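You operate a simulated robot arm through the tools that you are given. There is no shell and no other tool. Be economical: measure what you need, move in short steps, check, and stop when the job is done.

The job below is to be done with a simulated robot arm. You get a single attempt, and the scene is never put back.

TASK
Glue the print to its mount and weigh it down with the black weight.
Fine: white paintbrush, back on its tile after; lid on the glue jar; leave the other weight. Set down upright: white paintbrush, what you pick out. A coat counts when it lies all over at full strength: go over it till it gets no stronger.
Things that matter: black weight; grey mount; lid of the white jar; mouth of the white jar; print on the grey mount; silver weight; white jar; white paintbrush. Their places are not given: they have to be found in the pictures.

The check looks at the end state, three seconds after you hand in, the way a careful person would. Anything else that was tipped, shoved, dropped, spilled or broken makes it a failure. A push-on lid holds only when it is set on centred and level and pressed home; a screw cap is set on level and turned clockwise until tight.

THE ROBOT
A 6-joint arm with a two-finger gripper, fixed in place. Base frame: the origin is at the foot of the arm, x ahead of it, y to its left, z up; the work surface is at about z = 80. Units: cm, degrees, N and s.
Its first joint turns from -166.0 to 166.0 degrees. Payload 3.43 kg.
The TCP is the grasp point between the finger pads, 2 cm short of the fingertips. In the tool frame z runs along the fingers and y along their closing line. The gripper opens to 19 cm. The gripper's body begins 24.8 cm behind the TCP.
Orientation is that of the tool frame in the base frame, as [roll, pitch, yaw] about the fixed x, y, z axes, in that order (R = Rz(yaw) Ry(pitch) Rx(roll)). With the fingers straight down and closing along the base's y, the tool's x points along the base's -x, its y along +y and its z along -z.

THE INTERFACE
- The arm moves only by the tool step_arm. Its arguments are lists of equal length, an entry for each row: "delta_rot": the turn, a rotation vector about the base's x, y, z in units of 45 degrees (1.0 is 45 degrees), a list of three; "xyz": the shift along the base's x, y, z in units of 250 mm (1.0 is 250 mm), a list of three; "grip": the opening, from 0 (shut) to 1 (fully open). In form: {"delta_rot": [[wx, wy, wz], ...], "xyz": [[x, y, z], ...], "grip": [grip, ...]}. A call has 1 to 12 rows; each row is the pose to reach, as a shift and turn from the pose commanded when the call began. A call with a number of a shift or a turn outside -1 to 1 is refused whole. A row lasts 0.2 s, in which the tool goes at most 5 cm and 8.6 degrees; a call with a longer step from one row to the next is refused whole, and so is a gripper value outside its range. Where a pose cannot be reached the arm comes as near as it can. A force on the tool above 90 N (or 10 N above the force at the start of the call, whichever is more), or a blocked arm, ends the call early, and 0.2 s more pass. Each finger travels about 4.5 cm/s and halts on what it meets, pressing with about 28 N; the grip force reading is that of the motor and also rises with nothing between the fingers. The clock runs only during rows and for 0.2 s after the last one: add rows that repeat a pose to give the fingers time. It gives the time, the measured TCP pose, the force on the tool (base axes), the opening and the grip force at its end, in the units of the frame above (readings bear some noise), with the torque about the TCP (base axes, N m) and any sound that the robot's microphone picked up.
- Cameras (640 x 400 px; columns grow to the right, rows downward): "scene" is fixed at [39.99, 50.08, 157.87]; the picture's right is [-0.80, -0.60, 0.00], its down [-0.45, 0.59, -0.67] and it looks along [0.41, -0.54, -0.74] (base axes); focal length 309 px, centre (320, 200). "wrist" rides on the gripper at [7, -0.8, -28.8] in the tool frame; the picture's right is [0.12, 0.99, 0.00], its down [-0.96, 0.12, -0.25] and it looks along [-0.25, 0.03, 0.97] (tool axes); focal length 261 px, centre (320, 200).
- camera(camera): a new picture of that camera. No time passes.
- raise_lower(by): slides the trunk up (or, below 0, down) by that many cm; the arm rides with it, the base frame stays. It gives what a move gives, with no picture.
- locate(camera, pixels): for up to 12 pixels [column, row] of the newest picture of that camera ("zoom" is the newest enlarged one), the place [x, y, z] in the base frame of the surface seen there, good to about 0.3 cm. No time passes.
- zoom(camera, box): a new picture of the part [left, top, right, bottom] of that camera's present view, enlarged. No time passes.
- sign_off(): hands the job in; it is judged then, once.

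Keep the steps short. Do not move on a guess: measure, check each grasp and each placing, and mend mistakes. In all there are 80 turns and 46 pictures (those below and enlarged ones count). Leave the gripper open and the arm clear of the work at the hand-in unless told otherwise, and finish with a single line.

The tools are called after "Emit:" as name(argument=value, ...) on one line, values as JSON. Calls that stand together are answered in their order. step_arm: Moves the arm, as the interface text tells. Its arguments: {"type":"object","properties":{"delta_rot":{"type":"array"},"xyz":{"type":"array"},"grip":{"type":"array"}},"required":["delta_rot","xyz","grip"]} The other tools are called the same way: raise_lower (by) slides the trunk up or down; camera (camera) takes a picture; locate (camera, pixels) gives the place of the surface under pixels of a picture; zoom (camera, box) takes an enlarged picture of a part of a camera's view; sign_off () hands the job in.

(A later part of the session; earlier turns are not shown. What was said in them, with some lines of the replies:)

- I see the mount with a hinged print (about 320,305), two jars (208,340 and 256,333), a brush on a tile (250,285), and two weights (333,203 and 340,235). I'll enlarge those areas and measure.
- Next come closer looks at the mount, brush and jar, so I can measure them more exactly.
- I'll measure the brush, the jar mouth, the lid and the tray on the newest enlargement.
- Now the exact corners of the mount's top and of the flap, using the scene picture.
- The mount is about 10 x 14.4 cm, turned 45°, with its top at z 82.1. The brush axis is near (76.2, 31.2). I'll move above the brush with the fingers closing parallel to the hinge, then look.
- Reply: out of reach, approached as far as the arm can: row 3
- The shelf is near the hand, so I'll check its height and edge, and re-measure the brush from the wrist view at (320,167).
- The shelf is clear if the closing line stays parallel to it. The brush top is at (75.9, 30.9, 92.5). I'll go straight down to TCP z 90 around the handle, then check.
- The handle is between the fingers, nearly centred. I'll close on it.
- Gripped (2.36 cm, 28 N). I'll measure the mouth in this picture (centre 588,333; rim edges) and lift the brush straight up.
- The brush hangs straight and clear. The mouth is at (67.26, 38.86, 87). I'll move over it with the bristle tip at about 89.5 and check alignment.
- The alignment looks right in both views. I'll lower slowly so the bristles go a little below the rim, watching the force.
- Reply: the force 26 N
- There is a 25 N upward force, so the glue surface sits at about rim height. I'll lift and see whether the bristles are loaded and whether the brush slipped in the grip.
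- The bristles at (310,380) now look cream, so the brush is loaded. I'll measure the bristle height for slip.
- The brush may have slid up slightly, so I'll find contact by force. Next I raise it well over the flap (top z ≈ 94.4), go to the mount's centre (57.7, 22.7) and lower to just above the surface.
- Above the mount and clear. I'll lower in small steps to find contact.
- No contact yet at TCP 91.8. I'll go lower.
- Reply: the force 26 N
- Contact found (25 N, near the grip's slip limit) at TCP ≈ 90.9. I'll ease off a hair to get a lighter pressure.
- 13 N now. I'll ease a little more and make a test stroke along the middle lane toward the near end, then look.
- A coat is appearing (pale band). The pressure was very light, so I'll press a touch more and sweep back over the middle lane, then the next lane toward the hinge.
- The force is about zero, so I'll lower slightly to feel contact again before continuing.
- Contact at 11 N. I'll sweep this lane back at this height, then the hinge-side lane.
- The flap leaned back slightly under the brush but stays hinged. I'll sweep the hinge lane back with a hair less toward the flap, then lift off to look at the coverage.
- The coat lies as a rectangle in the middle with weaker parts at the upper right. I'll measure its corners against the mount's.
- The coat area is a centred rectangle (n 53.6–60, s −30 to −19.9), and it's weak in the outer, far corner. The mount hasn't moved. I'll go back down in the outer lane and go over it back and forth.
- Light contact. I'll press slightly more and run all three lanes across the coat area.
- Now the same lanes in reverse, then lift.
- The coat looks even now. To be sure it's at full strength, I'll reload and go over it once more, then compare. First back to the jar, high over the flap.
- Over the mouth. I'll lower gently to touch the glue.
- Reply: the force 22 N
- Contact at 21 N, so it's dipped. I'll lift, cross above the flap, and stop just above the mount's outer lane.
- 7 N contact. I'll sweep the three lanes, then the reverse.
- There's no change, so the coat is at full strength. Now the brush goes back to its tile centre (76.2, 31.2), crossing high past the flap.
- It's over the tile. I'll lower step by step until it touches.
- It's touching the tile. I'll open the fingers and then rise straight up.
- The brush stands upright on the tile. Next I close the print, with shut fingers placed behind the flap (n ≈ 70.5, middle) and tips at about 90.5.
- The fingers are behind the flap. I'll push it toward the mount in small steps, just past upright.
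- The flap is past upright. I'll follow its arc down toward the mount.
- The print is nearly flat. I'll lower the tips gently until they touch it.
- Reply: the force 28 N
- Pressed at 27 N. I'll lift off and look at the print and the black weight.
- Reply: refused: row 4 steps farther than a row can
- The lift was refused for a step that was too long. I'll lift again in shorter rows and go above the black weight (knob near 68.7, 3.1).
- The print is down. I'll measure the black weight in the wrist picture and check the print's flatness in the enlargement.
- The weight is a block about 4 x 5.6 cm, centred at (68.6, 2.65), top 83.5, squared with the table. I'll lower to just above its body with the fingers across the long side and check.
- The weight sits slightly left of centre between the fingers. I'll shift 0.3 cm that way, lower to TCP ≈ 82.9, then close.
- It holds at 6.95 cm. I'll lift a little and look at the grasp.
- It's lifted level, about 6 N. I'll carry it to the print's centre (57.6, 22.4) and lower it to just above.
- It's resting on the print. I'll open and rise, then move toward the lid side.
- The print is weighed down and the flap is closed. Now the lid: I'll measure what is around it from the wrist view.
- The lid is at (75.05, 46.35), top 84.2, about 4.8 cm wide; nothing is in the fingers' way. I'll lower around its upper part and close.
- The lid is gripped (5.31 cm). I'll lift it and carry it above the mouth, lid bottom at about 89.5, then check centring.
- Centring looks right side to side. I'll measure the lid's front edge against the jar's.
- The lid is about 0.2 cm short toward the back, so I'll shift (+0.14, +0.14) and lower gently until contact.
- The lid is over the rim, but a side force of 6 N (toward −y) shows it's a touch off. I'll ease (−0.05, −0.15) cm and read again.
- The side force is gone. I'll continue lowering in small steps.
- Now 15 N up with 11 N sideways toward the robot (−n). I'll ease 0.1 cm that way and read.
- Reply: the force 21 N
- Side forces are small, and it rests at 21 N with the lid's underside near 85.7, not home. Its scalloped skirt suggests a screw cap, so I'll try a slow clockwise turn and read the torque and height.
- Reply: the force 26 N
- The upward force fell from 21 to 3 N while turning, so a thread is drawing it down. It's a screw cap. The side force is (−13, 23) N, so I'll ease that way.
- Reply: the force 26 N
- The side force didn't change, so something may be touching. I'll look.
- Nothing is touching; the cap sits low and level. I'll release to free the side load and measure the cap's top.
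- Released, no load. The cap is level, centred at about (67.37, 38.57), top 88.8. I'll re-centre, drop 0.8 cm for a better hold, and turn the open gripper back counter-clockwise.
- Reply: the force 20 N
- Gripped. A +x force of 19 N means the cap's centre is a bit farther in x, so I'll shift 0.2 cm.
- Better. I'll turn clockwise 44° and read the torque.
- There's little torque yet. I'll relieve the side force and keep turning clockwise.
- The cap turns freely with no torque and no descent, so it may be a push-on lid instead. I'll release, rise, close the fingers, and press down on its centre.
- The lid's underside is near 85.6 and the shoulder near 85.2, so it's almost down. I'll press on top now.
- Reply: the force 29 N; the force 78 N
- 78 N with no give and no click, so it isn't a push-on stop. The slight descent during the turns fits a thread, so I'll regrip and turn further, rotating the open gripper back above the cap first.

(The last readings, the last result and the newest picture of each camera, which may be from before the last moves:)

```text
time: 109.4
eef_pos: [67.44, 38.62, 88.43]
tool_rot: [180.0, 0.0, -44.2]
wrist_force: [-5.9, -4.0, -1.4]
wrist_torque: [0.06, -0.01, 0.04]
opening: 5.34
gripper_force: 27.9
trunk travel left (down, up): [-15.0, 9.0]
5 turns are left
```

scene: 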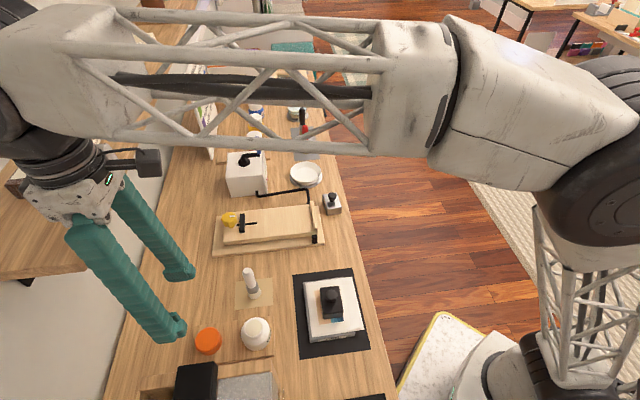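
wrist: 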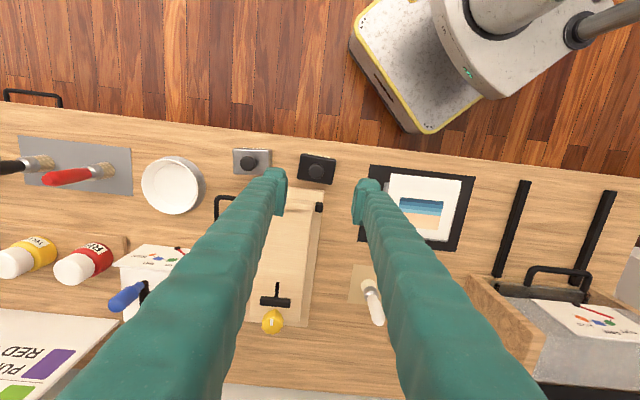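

I have few turns left, so I'll batch: three clockwise turns of 44° each, easing down slightly, and read the torque after each.

Emit:
step_arm(delta_rot=[[0, 0, -0.16], [0, 0, -0.32], [0, 0, -0.48], [0, 0, -0.64], [0, 0, -0.8], [0, 0, -0.98]], xyz=[[-0.002, -0.001, -0.003], [-0.002, -0.001, -0.004], [-0.002, -0.001, -0.005], [-0.002, -0.001, -0.006], [-0.002, -0.001, -0.006], [-0.002, -0.001, -0.006]], grip=[0.1, 0.1, 0.1, 0.1, 0.1, 0.1])

Emit:
step_arm(delta_rot=[[0, 0, -0.16], [0, 0, -0.32], [0, 0, -0.48], [0, 0, -0.64], [0, 0, -0.8], [0, 0, -0.98]], xyz=[[0, 0, 0], [0, 0, -0.001], [0, 0, -0.002], [0, 0, -0.003], [0, 0, -0.003], [0, 0, -0.003]], grip=[0.1, 0.1, 0.1, 0.1, 0.1, 0.1])

Emit:
step_arm(delta_rot=[[0, 0, -0.16], [0, 0, -0.32], [0, 0, -0.48], [0, 0, -0.64], [0, 0, -0.8], [0, 0, -0.98]], xyz=[[0, 0, 0], [0, 0, -0.001], [0, 0, -0.002], [0, 0, -0.003], [0, 0, -0.003], [0, 0, -0.003]], grip=[0.1, 0.1, 0.1, 0.1, 0.1, 0.1])

Emit:
step_arm(delta_rot=[[0, 0, -0.16], [0, 0, -0.32], [0, 0, -0.48], [0, 0, -0.64], [0, 0, -0.8], [0, 0, -0.98]], xyz=[[0, 0, 0], [0, 0, -0.001], [0, 0, -0.002], [0, 0, -0.003], [0, 0, -0.003], [0, 0, -0.003]], grip=[0.1, 0.1, 0.1, 0.1, 0.1, 0.1])

```text
time: 110.8
eef_pos: [67.46, 38.42, 88.34]
tool_rot: [180.0, 0.0, -88.4]
wrist_force: [-8.6, -3.3, 20.1]
wrist_torque: [-0.03, -0.1, 0.03]
opening: 5.35
gripper_force: 27.8
trunk travel left (down, up): [-15.0, 9.0]
```

```text
time: 112.2
eef_pos: [67.3, 38.5, 88.32]
tool_rot: [179.9, 0.0, -132.5]
wrist_force: [-21.8, 7.1, 19.3]
wrist_torque: [0.02, 0.06, 0.04]
opening: 5.35
gripper_force: 28.2
trunk travel left (down, up): [-15.0, 9.0]
```

```text
time: 113.6
eef_pos: [67.51, 38.72, 88.13]
tool_rot: [180.0, 0.1, -176.7]
wrist_force: [-15.0, 26.3, 17.2]
wrist_torque: [0.25, 0.17, 0.0]
opening: 5.3
gripper_force: 27.8
trunk travel left (down, up): [-15.0, 9.0]
```

```text
time: 115.0
eef_pos: [67.54, 38.47, 88.28]
tool_rot: [179.9, 0.1, 139.2]
wrist_force: [2.4, 35.8, 36.4]
wrist_torque: [1.0, -0.36, 0.1]
opening: 5.41
gripper_force: 27.8
trunk travel left (down, up): [-15.0, 9.0]
4 turns are left
```

There was no torque, but the Fz pattern hints at slow descent. To decide, I'll release, rise, close, and touch the lid's top again; earlier it gave 29 N at TCP 90.67. I'll also take a picture.

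Emit:
step_arm(delta_rot=[[0, 0, 0], [0, 0, 0], [0, 0, 0], [0, 0, 0], [0, 0, 0], [0, 0, 0], [0, 0, 0], [0, 0, 0]], xyz=[[0, 0, 0], [0, 0, 0], [0, 0, 0], [0, 0, 0], [0, 0, 0.1], [0, 0, 0.25], [0, 0, 0.4], [0, 0, 0.4]], grip=[0.3, 0.4, 0.42, 0.42, 0.42, 0.42, 0.42, 0.42])

Emit:
step_arm(delta_rot=[[0, 0, 0.18], [0, 0, 0.36], [0, 0, 0.54], [0, 0, 0.72], [0, 0, 0.9], [0, 0, 1.0], [0, 0, 1.0]], xyz=[[0, 0, 0], [0, 0, 0], [0, 0, 0], [0, 0, 0], [0, 0, 0], [0, 0, 0], [0, 0, 0]], grip=[0.3, 0.2, 0.1, 0, 0, 0, 0])

Emit:
zoom(camera="scene", box=[220, 270, 320, 360])

Emit:
locate(camera="zoom", pixels=[[235, 200], [215, 205], [250, 205], [235, 220], [235, 235], [240, 250], [240, 265], [240, 280], [240, 190], [260, 220], [200, 220], [240, 300]])

Emit:
step_arm(delta_rot=[[0, 0, 0], [0, 0, 0], [0, 0, 0], [0, 0, 0], [0, 0, 0]], xyz=[[0, 0, -0.15], [0, 0, -0.27], [0, 0, -0.29], [0, 0, -0.301], [0, 0, -0.301]], grip=[0, 0, 0, 0, 0])

Emit:
step_arm(delta_rot=[[0, 0, 0], [0, 0, 0]], xyz=[[0, 0, -0.008], [0, 0, -0.008]], grip=[0, 0])

```text
time: 116.8
eef_pos: [67.17, 38.35, 98.1]
tool_rot: [180.0, 0.0, 139.4]
wrist_force: [-0.4, -0.3, -0.6]
wrist_torque: [0.0, -0.03, -0.01]
opening: 7.98
gripper_force: 0.1
trunk travel left (down, up): [-15.0, 9.0]
```

```text
time: 118.4
eef_pos: [67.4, 38.63, 98.15]
tool_rot: [-180.0, 0.0, -175.5]
wrist_force: [-0.7, 0.1, 0.1]
wrist_torque: [0.03, 0.0, -0.04]
opening: 0.0
gripper_force: 28.2
trunk travel left (down, up): [-15.0, 9.0]
```

```text
4.44 times, centred on (270, 315) of scene
```

zoom: 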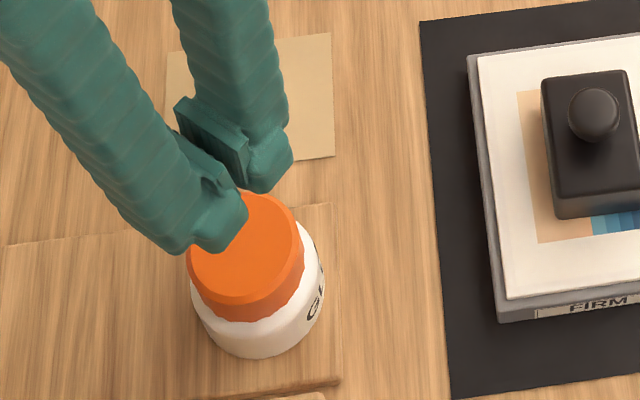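

```text
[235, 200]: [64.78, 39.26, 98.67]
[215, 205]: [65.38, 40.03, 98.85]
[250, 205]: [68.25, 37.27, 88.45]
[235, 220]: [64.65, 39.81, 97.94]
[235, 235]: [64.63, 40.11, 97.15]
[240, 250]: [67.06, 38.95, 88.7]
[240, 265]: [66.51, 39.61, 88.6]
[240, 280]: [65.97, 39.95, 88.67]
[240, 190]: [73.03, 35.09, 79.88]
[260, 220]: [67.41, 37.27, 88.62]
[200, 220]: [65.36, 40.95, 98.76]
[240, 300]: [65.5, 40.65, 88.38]
```

```text
time: 119.6
eef_pos: [67.37, 38.41, 90.57]
tool_rot: [180.0, 0.0, -175.7]
wrist_force: [2.2, 0.7, 7.9]
wrist_torque: [0.05, 0.0, -0.02]
opening: 0.61
gripper_force: 28.2
trunk travel left (down, up): [-15.0, 9.0]
```

```text
time: 120.2
eef_pos: [67.45, 38.47, 90.4]
tool_rot: [179.9, 0.1, -175.5]
wrist_force: [3.5, 0.2, 28.3]
wrist_torque: [0.02, -0.03, -0.02]
opening: 0.6
gripper_force: 28.1
trunk travel left (down, up): [-15.0, 9.0]
3 turns are left
```

The lid's top is now 0.25 cm lower (28 N at 90.40), so it's a screw cap working down its thread, and it's level. The side-force pattern says the cap is 0.18 cm in +y of my grip. I'll re-centre, turn back, regrip and turn clockwise 176°, then do the same again.

Emit:
step_arm(delta_rot=[[0, 0, 0], [0, 0, 0.18], [0, 0, 0.36], [0, 0, 0.54], [0, 0, 0.72], [0, 0, 0.9], [0, 0, 1.0]], xyz=[[0, 0, 0.08], [0.002, 0.007, 0.12], [0.002, 0.007, 0.12], [0.002, 0.007, 0.12], [0.002, 0.007, 0.12], [0.002, 0.007, 0.12], [0.002, 0.007, 0.12]], grip=[0, 0.1, 0.2, 0.3, 0.4, 0.42, 0.42])

Emit:
step_arm(delta_rot=[[0, 0, 0.18], [0, 0, 0.36], [0, 0, 0.54], [0, 0, 0.72], [0, 0, 0.9], [0, 0, 1.0]], xyz=[[0, 0, 0], [0, 0, 0], [0, 0, 0], [0, 0, 0], [0, 0, 0], [0, 0, 0]], grip=[0.42, 0.42, 0.42, 0.42, 0.42, 0.42])

Emit:
step_arm(delta_rot=[[0, 0, 0.18], [0, 0, 0.36], [0, 0, 0.54], [0, 0, 0.72], [0, 0, 0.9], [0, 0, 1.0], [0, 0, 1.0], [0, 0, 1.0], [0, 0, 1.0]], xyz=[[0, 0, 0], [0, 0, 0], [0, 0, 0], [0, 0, 0], [0, 0, 0], [0, 0, 0], [0, 0, -0.1], [0, 0, -0.196], [0, 0, -0.196]], grip=[0.42, 0.42, 0.42, 0.42, 0.42, 0.42, 0.42, 0.42, 0.42])

Emit:
step_arm(delta_rot=[[0, 0, 0], [0, 0, 0], [0, 0, 0], [0, 0, 0], [0, 0, 0]], xyz=[[0, 0, 0], [0, 0, 0], [0, 0, 0], [0, 0, 0], [0, 0, 0]], grip=[0.3, 0.22, 0.15, 0.1, 0.1])

Emit:
step_arm(delta_rot=[[0, 0, -0.16], [0, 0, -0.32], [0, 0, -0.48], [0, 0, -0.64], [0, 0, -0.8], [0, 0, -0.98]], xyz=[[0, 0, -0.003], [0, 0, -0.003], [0, 0, -0.004], [0, 0, -0.004], [0, 0, -0.005], [0, 0, -0.005]], grip=[0.1, 0.1, 0.1, 0.1, 0.1, 0.1])

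Emit:
step_arm(delta_rot=[[0, 0, -0.16], [0, 0, -0.32], [0, 0, -0.48], [0, 0, -0.64], [0, 0, -0.8], [0, 0, -0.98]], xyz=[[0, 0, 0], [0, 0, -0.001], [0, 0, -0.001], [0, 0, -0.002], [0, 0, -0.002], [0, 0, -0.002]], grip=[0.1, 0.1, 0.1, 0.1, 0.1, 0.1])

Emit:
step_arm(delta_rot=[[0, 0, -0.16], [0, 0, -0.32], [0, 0, -0.48], [0, 0, -0.64], [0, 0, -0.8], [0, 0, -0.98]], xyz=[[0, 0, 0], [0, 0, -0.001], [0, 0, -0.001], [0, 0, -0.002], [0, 0, -0.002], [0, 0, -0.002]], grip=[0.1, 0.1, 0.1, 0.1, 0.1, 0.1])

Emit:
step_arm(delta_rot=[[0, 0, -0.16], [0, 0, -0.32], [0, 0, -0.48], [0, 0, -0.64], [0, 0, -0.8], [0, 0, -0.98]], xyz=[[0, 0, 0], [0, 0, -0.001], [0, 0, -0.001], [0, 0, -0.002], [0, 0, -0.002], [0, 0, -0.002]], grip=[0.1, 0.1, 0.1, 0.1, 0.1, 0.1])

Emit:
step_arm(delta_rot=[[0, 0, 0], [0, 0, 0], [0, 0, 0], [0, 0, 0], [0, 0, 0], [0, 0, 0]], xyz=[[0, 0, 0], [0, 0, 0], [0, 0, 0], [0, 0, 0], [0, 0, 0.1], [0, 0, 0.2]], grip=[0.3, 0.4, 0.42, 0.42, 0.42, 0.42])

Emit:
step_arm(delta_rot=[[0, 0, 0.18], [0, 0, 0.36], [0, 0, 0.54], [0, 0, 0.72], [0, 0, 0.9], [0, 0, 1.0]], xyz=[[0, 0, 0], [0, 0, 0], [0, 0, 0], [0, 0, 0], [0, 0, 0], [0, 0, 0]], grip=[0.42, 0.42, 0.42, 0.42, 0.42, 0.42])

Emit:
step_arm(delta_rot=[[0, 0, 0.18], [0, 0, 0.36], [0, 0, 0.54], [0, 0, 0.72], [0, 0, 0.9], [0, 0, 1.0]], xyz=[[0, 0, 0], [0, 0, 0], [0, 0, 0], [0, 0, 0], [0, 0, 0], [0, 0, 0]], grip=[0.42, 0.42, 0.42, 0.42, 0.42, 0.42])

Emit:
step_arm(delta_rot=[[0, 0, 0.18], [0, 0, 0.36], [0, 0, 0.54], [0, 0, 0.72], [0, 0, 0.9], [0, 0, 1.0]], xyz=[[0, 0, 0], [0, 0, 0], [0, 0, 0], [0, 0, 0], [0, 0, 0], [0, 0, 0]], grip=[0.42, 0.42, 0.42, 0.42, 0.42, 0.42])

Emit:
step_arm(delta_rot=[[0, 0, 0.18], [0, 0, 0.36], [0, 0, 0.54], [0, 0, 0.72], [0, 0, 0.9], [0, 0, 0.92]], xyz=[[0, 0, 0], [0, 0, 0], [0, 0, 0], [0, 0, 0], [0, 0, 0], [0, 0, 0]], grip=[0.42, 0.42, 0.42, 0.42, 0.42, 0.42])

```text
time: 121.8
eef_pos: [67.48, 38.83, 93.51]
tool_rot: [180.0, 0.0, -130.5]
wrist_force: [-0.3, -0.4, -0.5]
wrist_torque: [-0.04, 0.01, -0.01]
opening: 7.96
gripper_force: 0.0
trunk travel left (down, up): [-15.0, 9.0]
```

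```text
time: 123.2
eef_pos: [67.42, 38.69, 93.43]
tool_rot: [180.0, 0.0, -85.4]
wrist_force: [0.5, -0.6, 0.0]
wrist_torque: [0.02, 0.02, 0.03]
opening: 7.97
gripper_force: 0.1
trunk travel left (down, up): [-15.0, 9.0]
```

```text
time: 125.2
eef_pos: [67.44, 38.72, 88.31]
tool_rot: [180.0, 0.0, -40.6]
wrist_force: [-0.1, 0.2, -0.1]
wrist_torque: [-0.02, 0.0, 0.01]
opening: 7.98
gripper_force: 0.1
trunk travel left (down, up): [-15.0, 9.0]
```

```text
time: 126.4
eef_pos: [67.27, 38.68, 88.37]
tool_rot: [179.9, 0.0, -40.6]
wrist_force: [-11.2, -9.9, -1.5]
wrist_torque: [-0.16, 0.08, -0.02]
opening: 5.36
gripper_force: 27.8
trunk travel left (down, up): [-15.0, 9.0]
```

```text
time: 127.8
eef_pos: [67.47, 38.83, 88.34]
tool_rot: [180.0, 0.0, -84.8]
wrist_force: [-19.8, -5.8, 1.0]
wrist_torque: [-0.03, 0.17, 0.46]
opening: 5.36
gripper_force: 27.9
trunk travel left (down, up): [-15.0, 9.0]
```

```text
time: 129.2
eef_pos: [67.39, 38.85, 88.29]
tool_rot: [180.0, 0.1, -128.9]
wrist_force: [-7.7, 3.3, 2.2]
wrist_torque: [-0.06, -0.02, 0.84]
opening: 5.35
gripper_force: 27.8
trunk travel left (down, up): [-15.0, 9.0]
```

```text
time: 130.6
eef_pos: [67.6, 38.76, 88.22]
tool_rot: [180.0, 0.0, -173.2]
wrist_force: [-0.2, -0.6, 10.9]
wrist_torque: [0.0, 0.07, 0.57]
opening: 5.32
gripper_force: 27.7
trunk travel left (down, up): [-15.0, 9.0]
```

```text
time: 132.0
eef_pos: [67.33, 38.84, 88.23]
tool_rot: [180.0, 0.1, 142.9]
wrist_force: [-9.4, -6.8, 26.8]
wrist_torque: [0.0, 0.09, 0.26]
opening: 5.39
gripper_force: 27.8
trunk travel left (down, up): [-15.0, 9.0]
```

```text
time: 133.4
eef_pos: [67.61, 38.82, 93.14]
tool_rot: [180.0, -0.1, 143.1]
wrist_force: [-0.6, -0.2, -0.8]
wrist_torque: [0.0, 0.01, -0.01]
opening: 7.97
gripper_force: 0.1
trunk travel left (down, up): [-15.0, 9.0]
```

```text
time: 134.8
eef_pos: [67.62, 38.82, 93.15]
tool_rot: [180.0, 0.0, -171.9]
wrist_force: [-0.6, -0.5, 0.0]
wrist_torque: [0.01, 0.01, -0.01]
opening: 7.99
gripper_force: 0.1
trunk travel left (down, up): [-15.0, 9.0]
```

```text
time: 136.2
eef_pos: [67.45, 38.92, 93.21]
tool_rot: [179.9, 0.1, -126.9]
wrist_force: [-0.5, 0.2, -0.1]
wrist_torque: [-0.04, -0.02, 0.02]
opening: 8.01
gripper_force: 0.1
trunk travel left (down, up): [-15.0, 9.0]
```

```text
time: 137.6
eef_pos: [67.47, 38.63, 93.15]
tool_rot: [-180.0, 0.0, -81.8]
wrist_force: [0.2, 0.4, -0.4]
wrist_torque: [-0.03, -0.01, -0.01]
opening: 7.98
gripper_force: 0.1
trunk travel left (down, up): [-15.0, 9.0]
```

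```text
time: 139.0
eef_pos: [67.49, 38.81, 93.17]
tool_rot: [-180.0, 0.0, -40.5]
wrist_force: [0.3, -0.3, 0.1]
wrist_torque: [0.0, 0.01, -0.01]
opening: 7.97
gripper_force: 0.1
trunk travel left (down, up): [-15.0, 9.0]
2 turns are left
```

The torque rose to 0.84 N·m and then the fingers slipped, so the cap is tight. I'll rise, move clear, and take a last picture.

Emit:
step_arm(delta_rot=[[0, 0, 0], [0, 0, 0], [0, 0, 0], [0, 0, 0], [0, 0, 0], [0, 0, 0], [0, 0, 0], [0, 0, 0], [0, 0, 0]], xyz=[[0, 0, 0.18], [0, 0, 0.36], [0, 0, 0.54], [0, 0, 0.72], [0, 0, 0.9], [-0.04, -0.17, 0.95], [-0.08, -0.34, 0.95], [-0.12, -0.51, 0.95], [-0.16, -0.68, 0.95]], grip=[0.42, 0.42, 0.42, 0.42, 0.42, 0.42, 0.42, 0.42, 0.42])

Emit:
step_arm(delta_rot=[[0, 0, 0], [0, 0, 0], [0, 0, 0], [0, 0, 0]], xyz=[[0, -0.17, 0], [0, -0.34, 0], [0, -0.51, 0], [0, -0.6, 0]], grip=[0.6, 0.8, 0.8, 0.8])

Emit:
camera(camera="scene")

Emit:
zoom(camera="scene", box=[190, 180, 380, 365])

```text
time: 141.0
eef_pos: [63.62, 21.75, 116.92]
tool_rot: [-179.9, 0.0, -40.7]
wrist_force: [0.1, 0.4, -0.4]
wrist_torque: [-0.18, 0.07, -0.02]
opening: 7.98
gripper_force: 0.1
trunk travel left (down, up): [-15.0, 9.0]
```

```text
time: 142.0
eef_pos: [63.51, 6.58, 116.8]
tool_rot: [179.9, 0.0, -40.6]
wrist_force: [0.2, -0.4, -1.1]
wrist_torque: [-0.09, -0.02, -0.01]
opening: 15.19
gripper_force: 0.0
trunk travel left (down, up): [-15.0, 9.0]
```

```text
1 pictures are left
```

scene: 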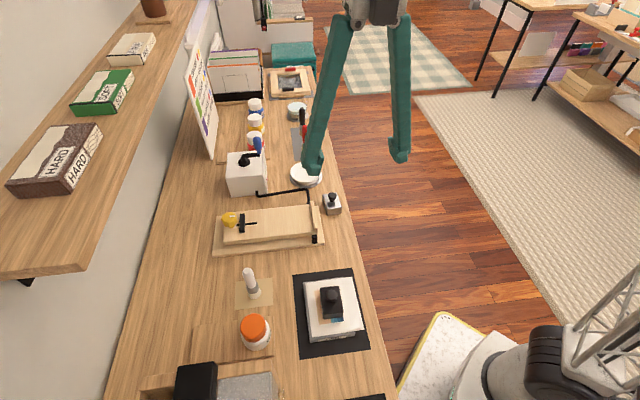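

```text
2.16 times, centred on (285, 272) of scene
1 turns are left
```

zoom: 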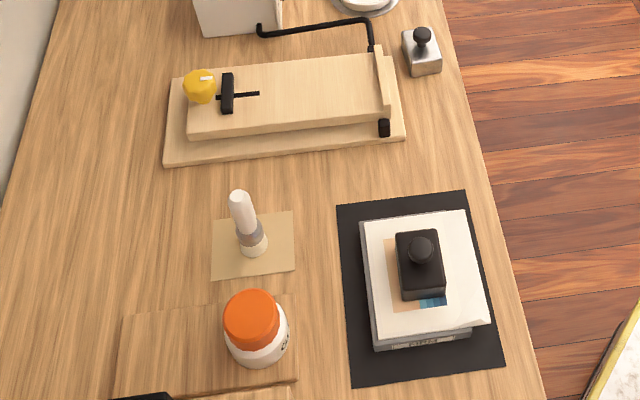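

The last picture shows everything in place: print down under the black weight, brush upright on its tile, cap on the jar, silver weight where it was, arm clear. Handing in.

Emit:
sign_off()

```text
The job is handed in.
```

The print is glued to its mount under the black weight, the white brush is upright on its tile, the glue jar's cap is screwed tight, and the silver weight was left alone.
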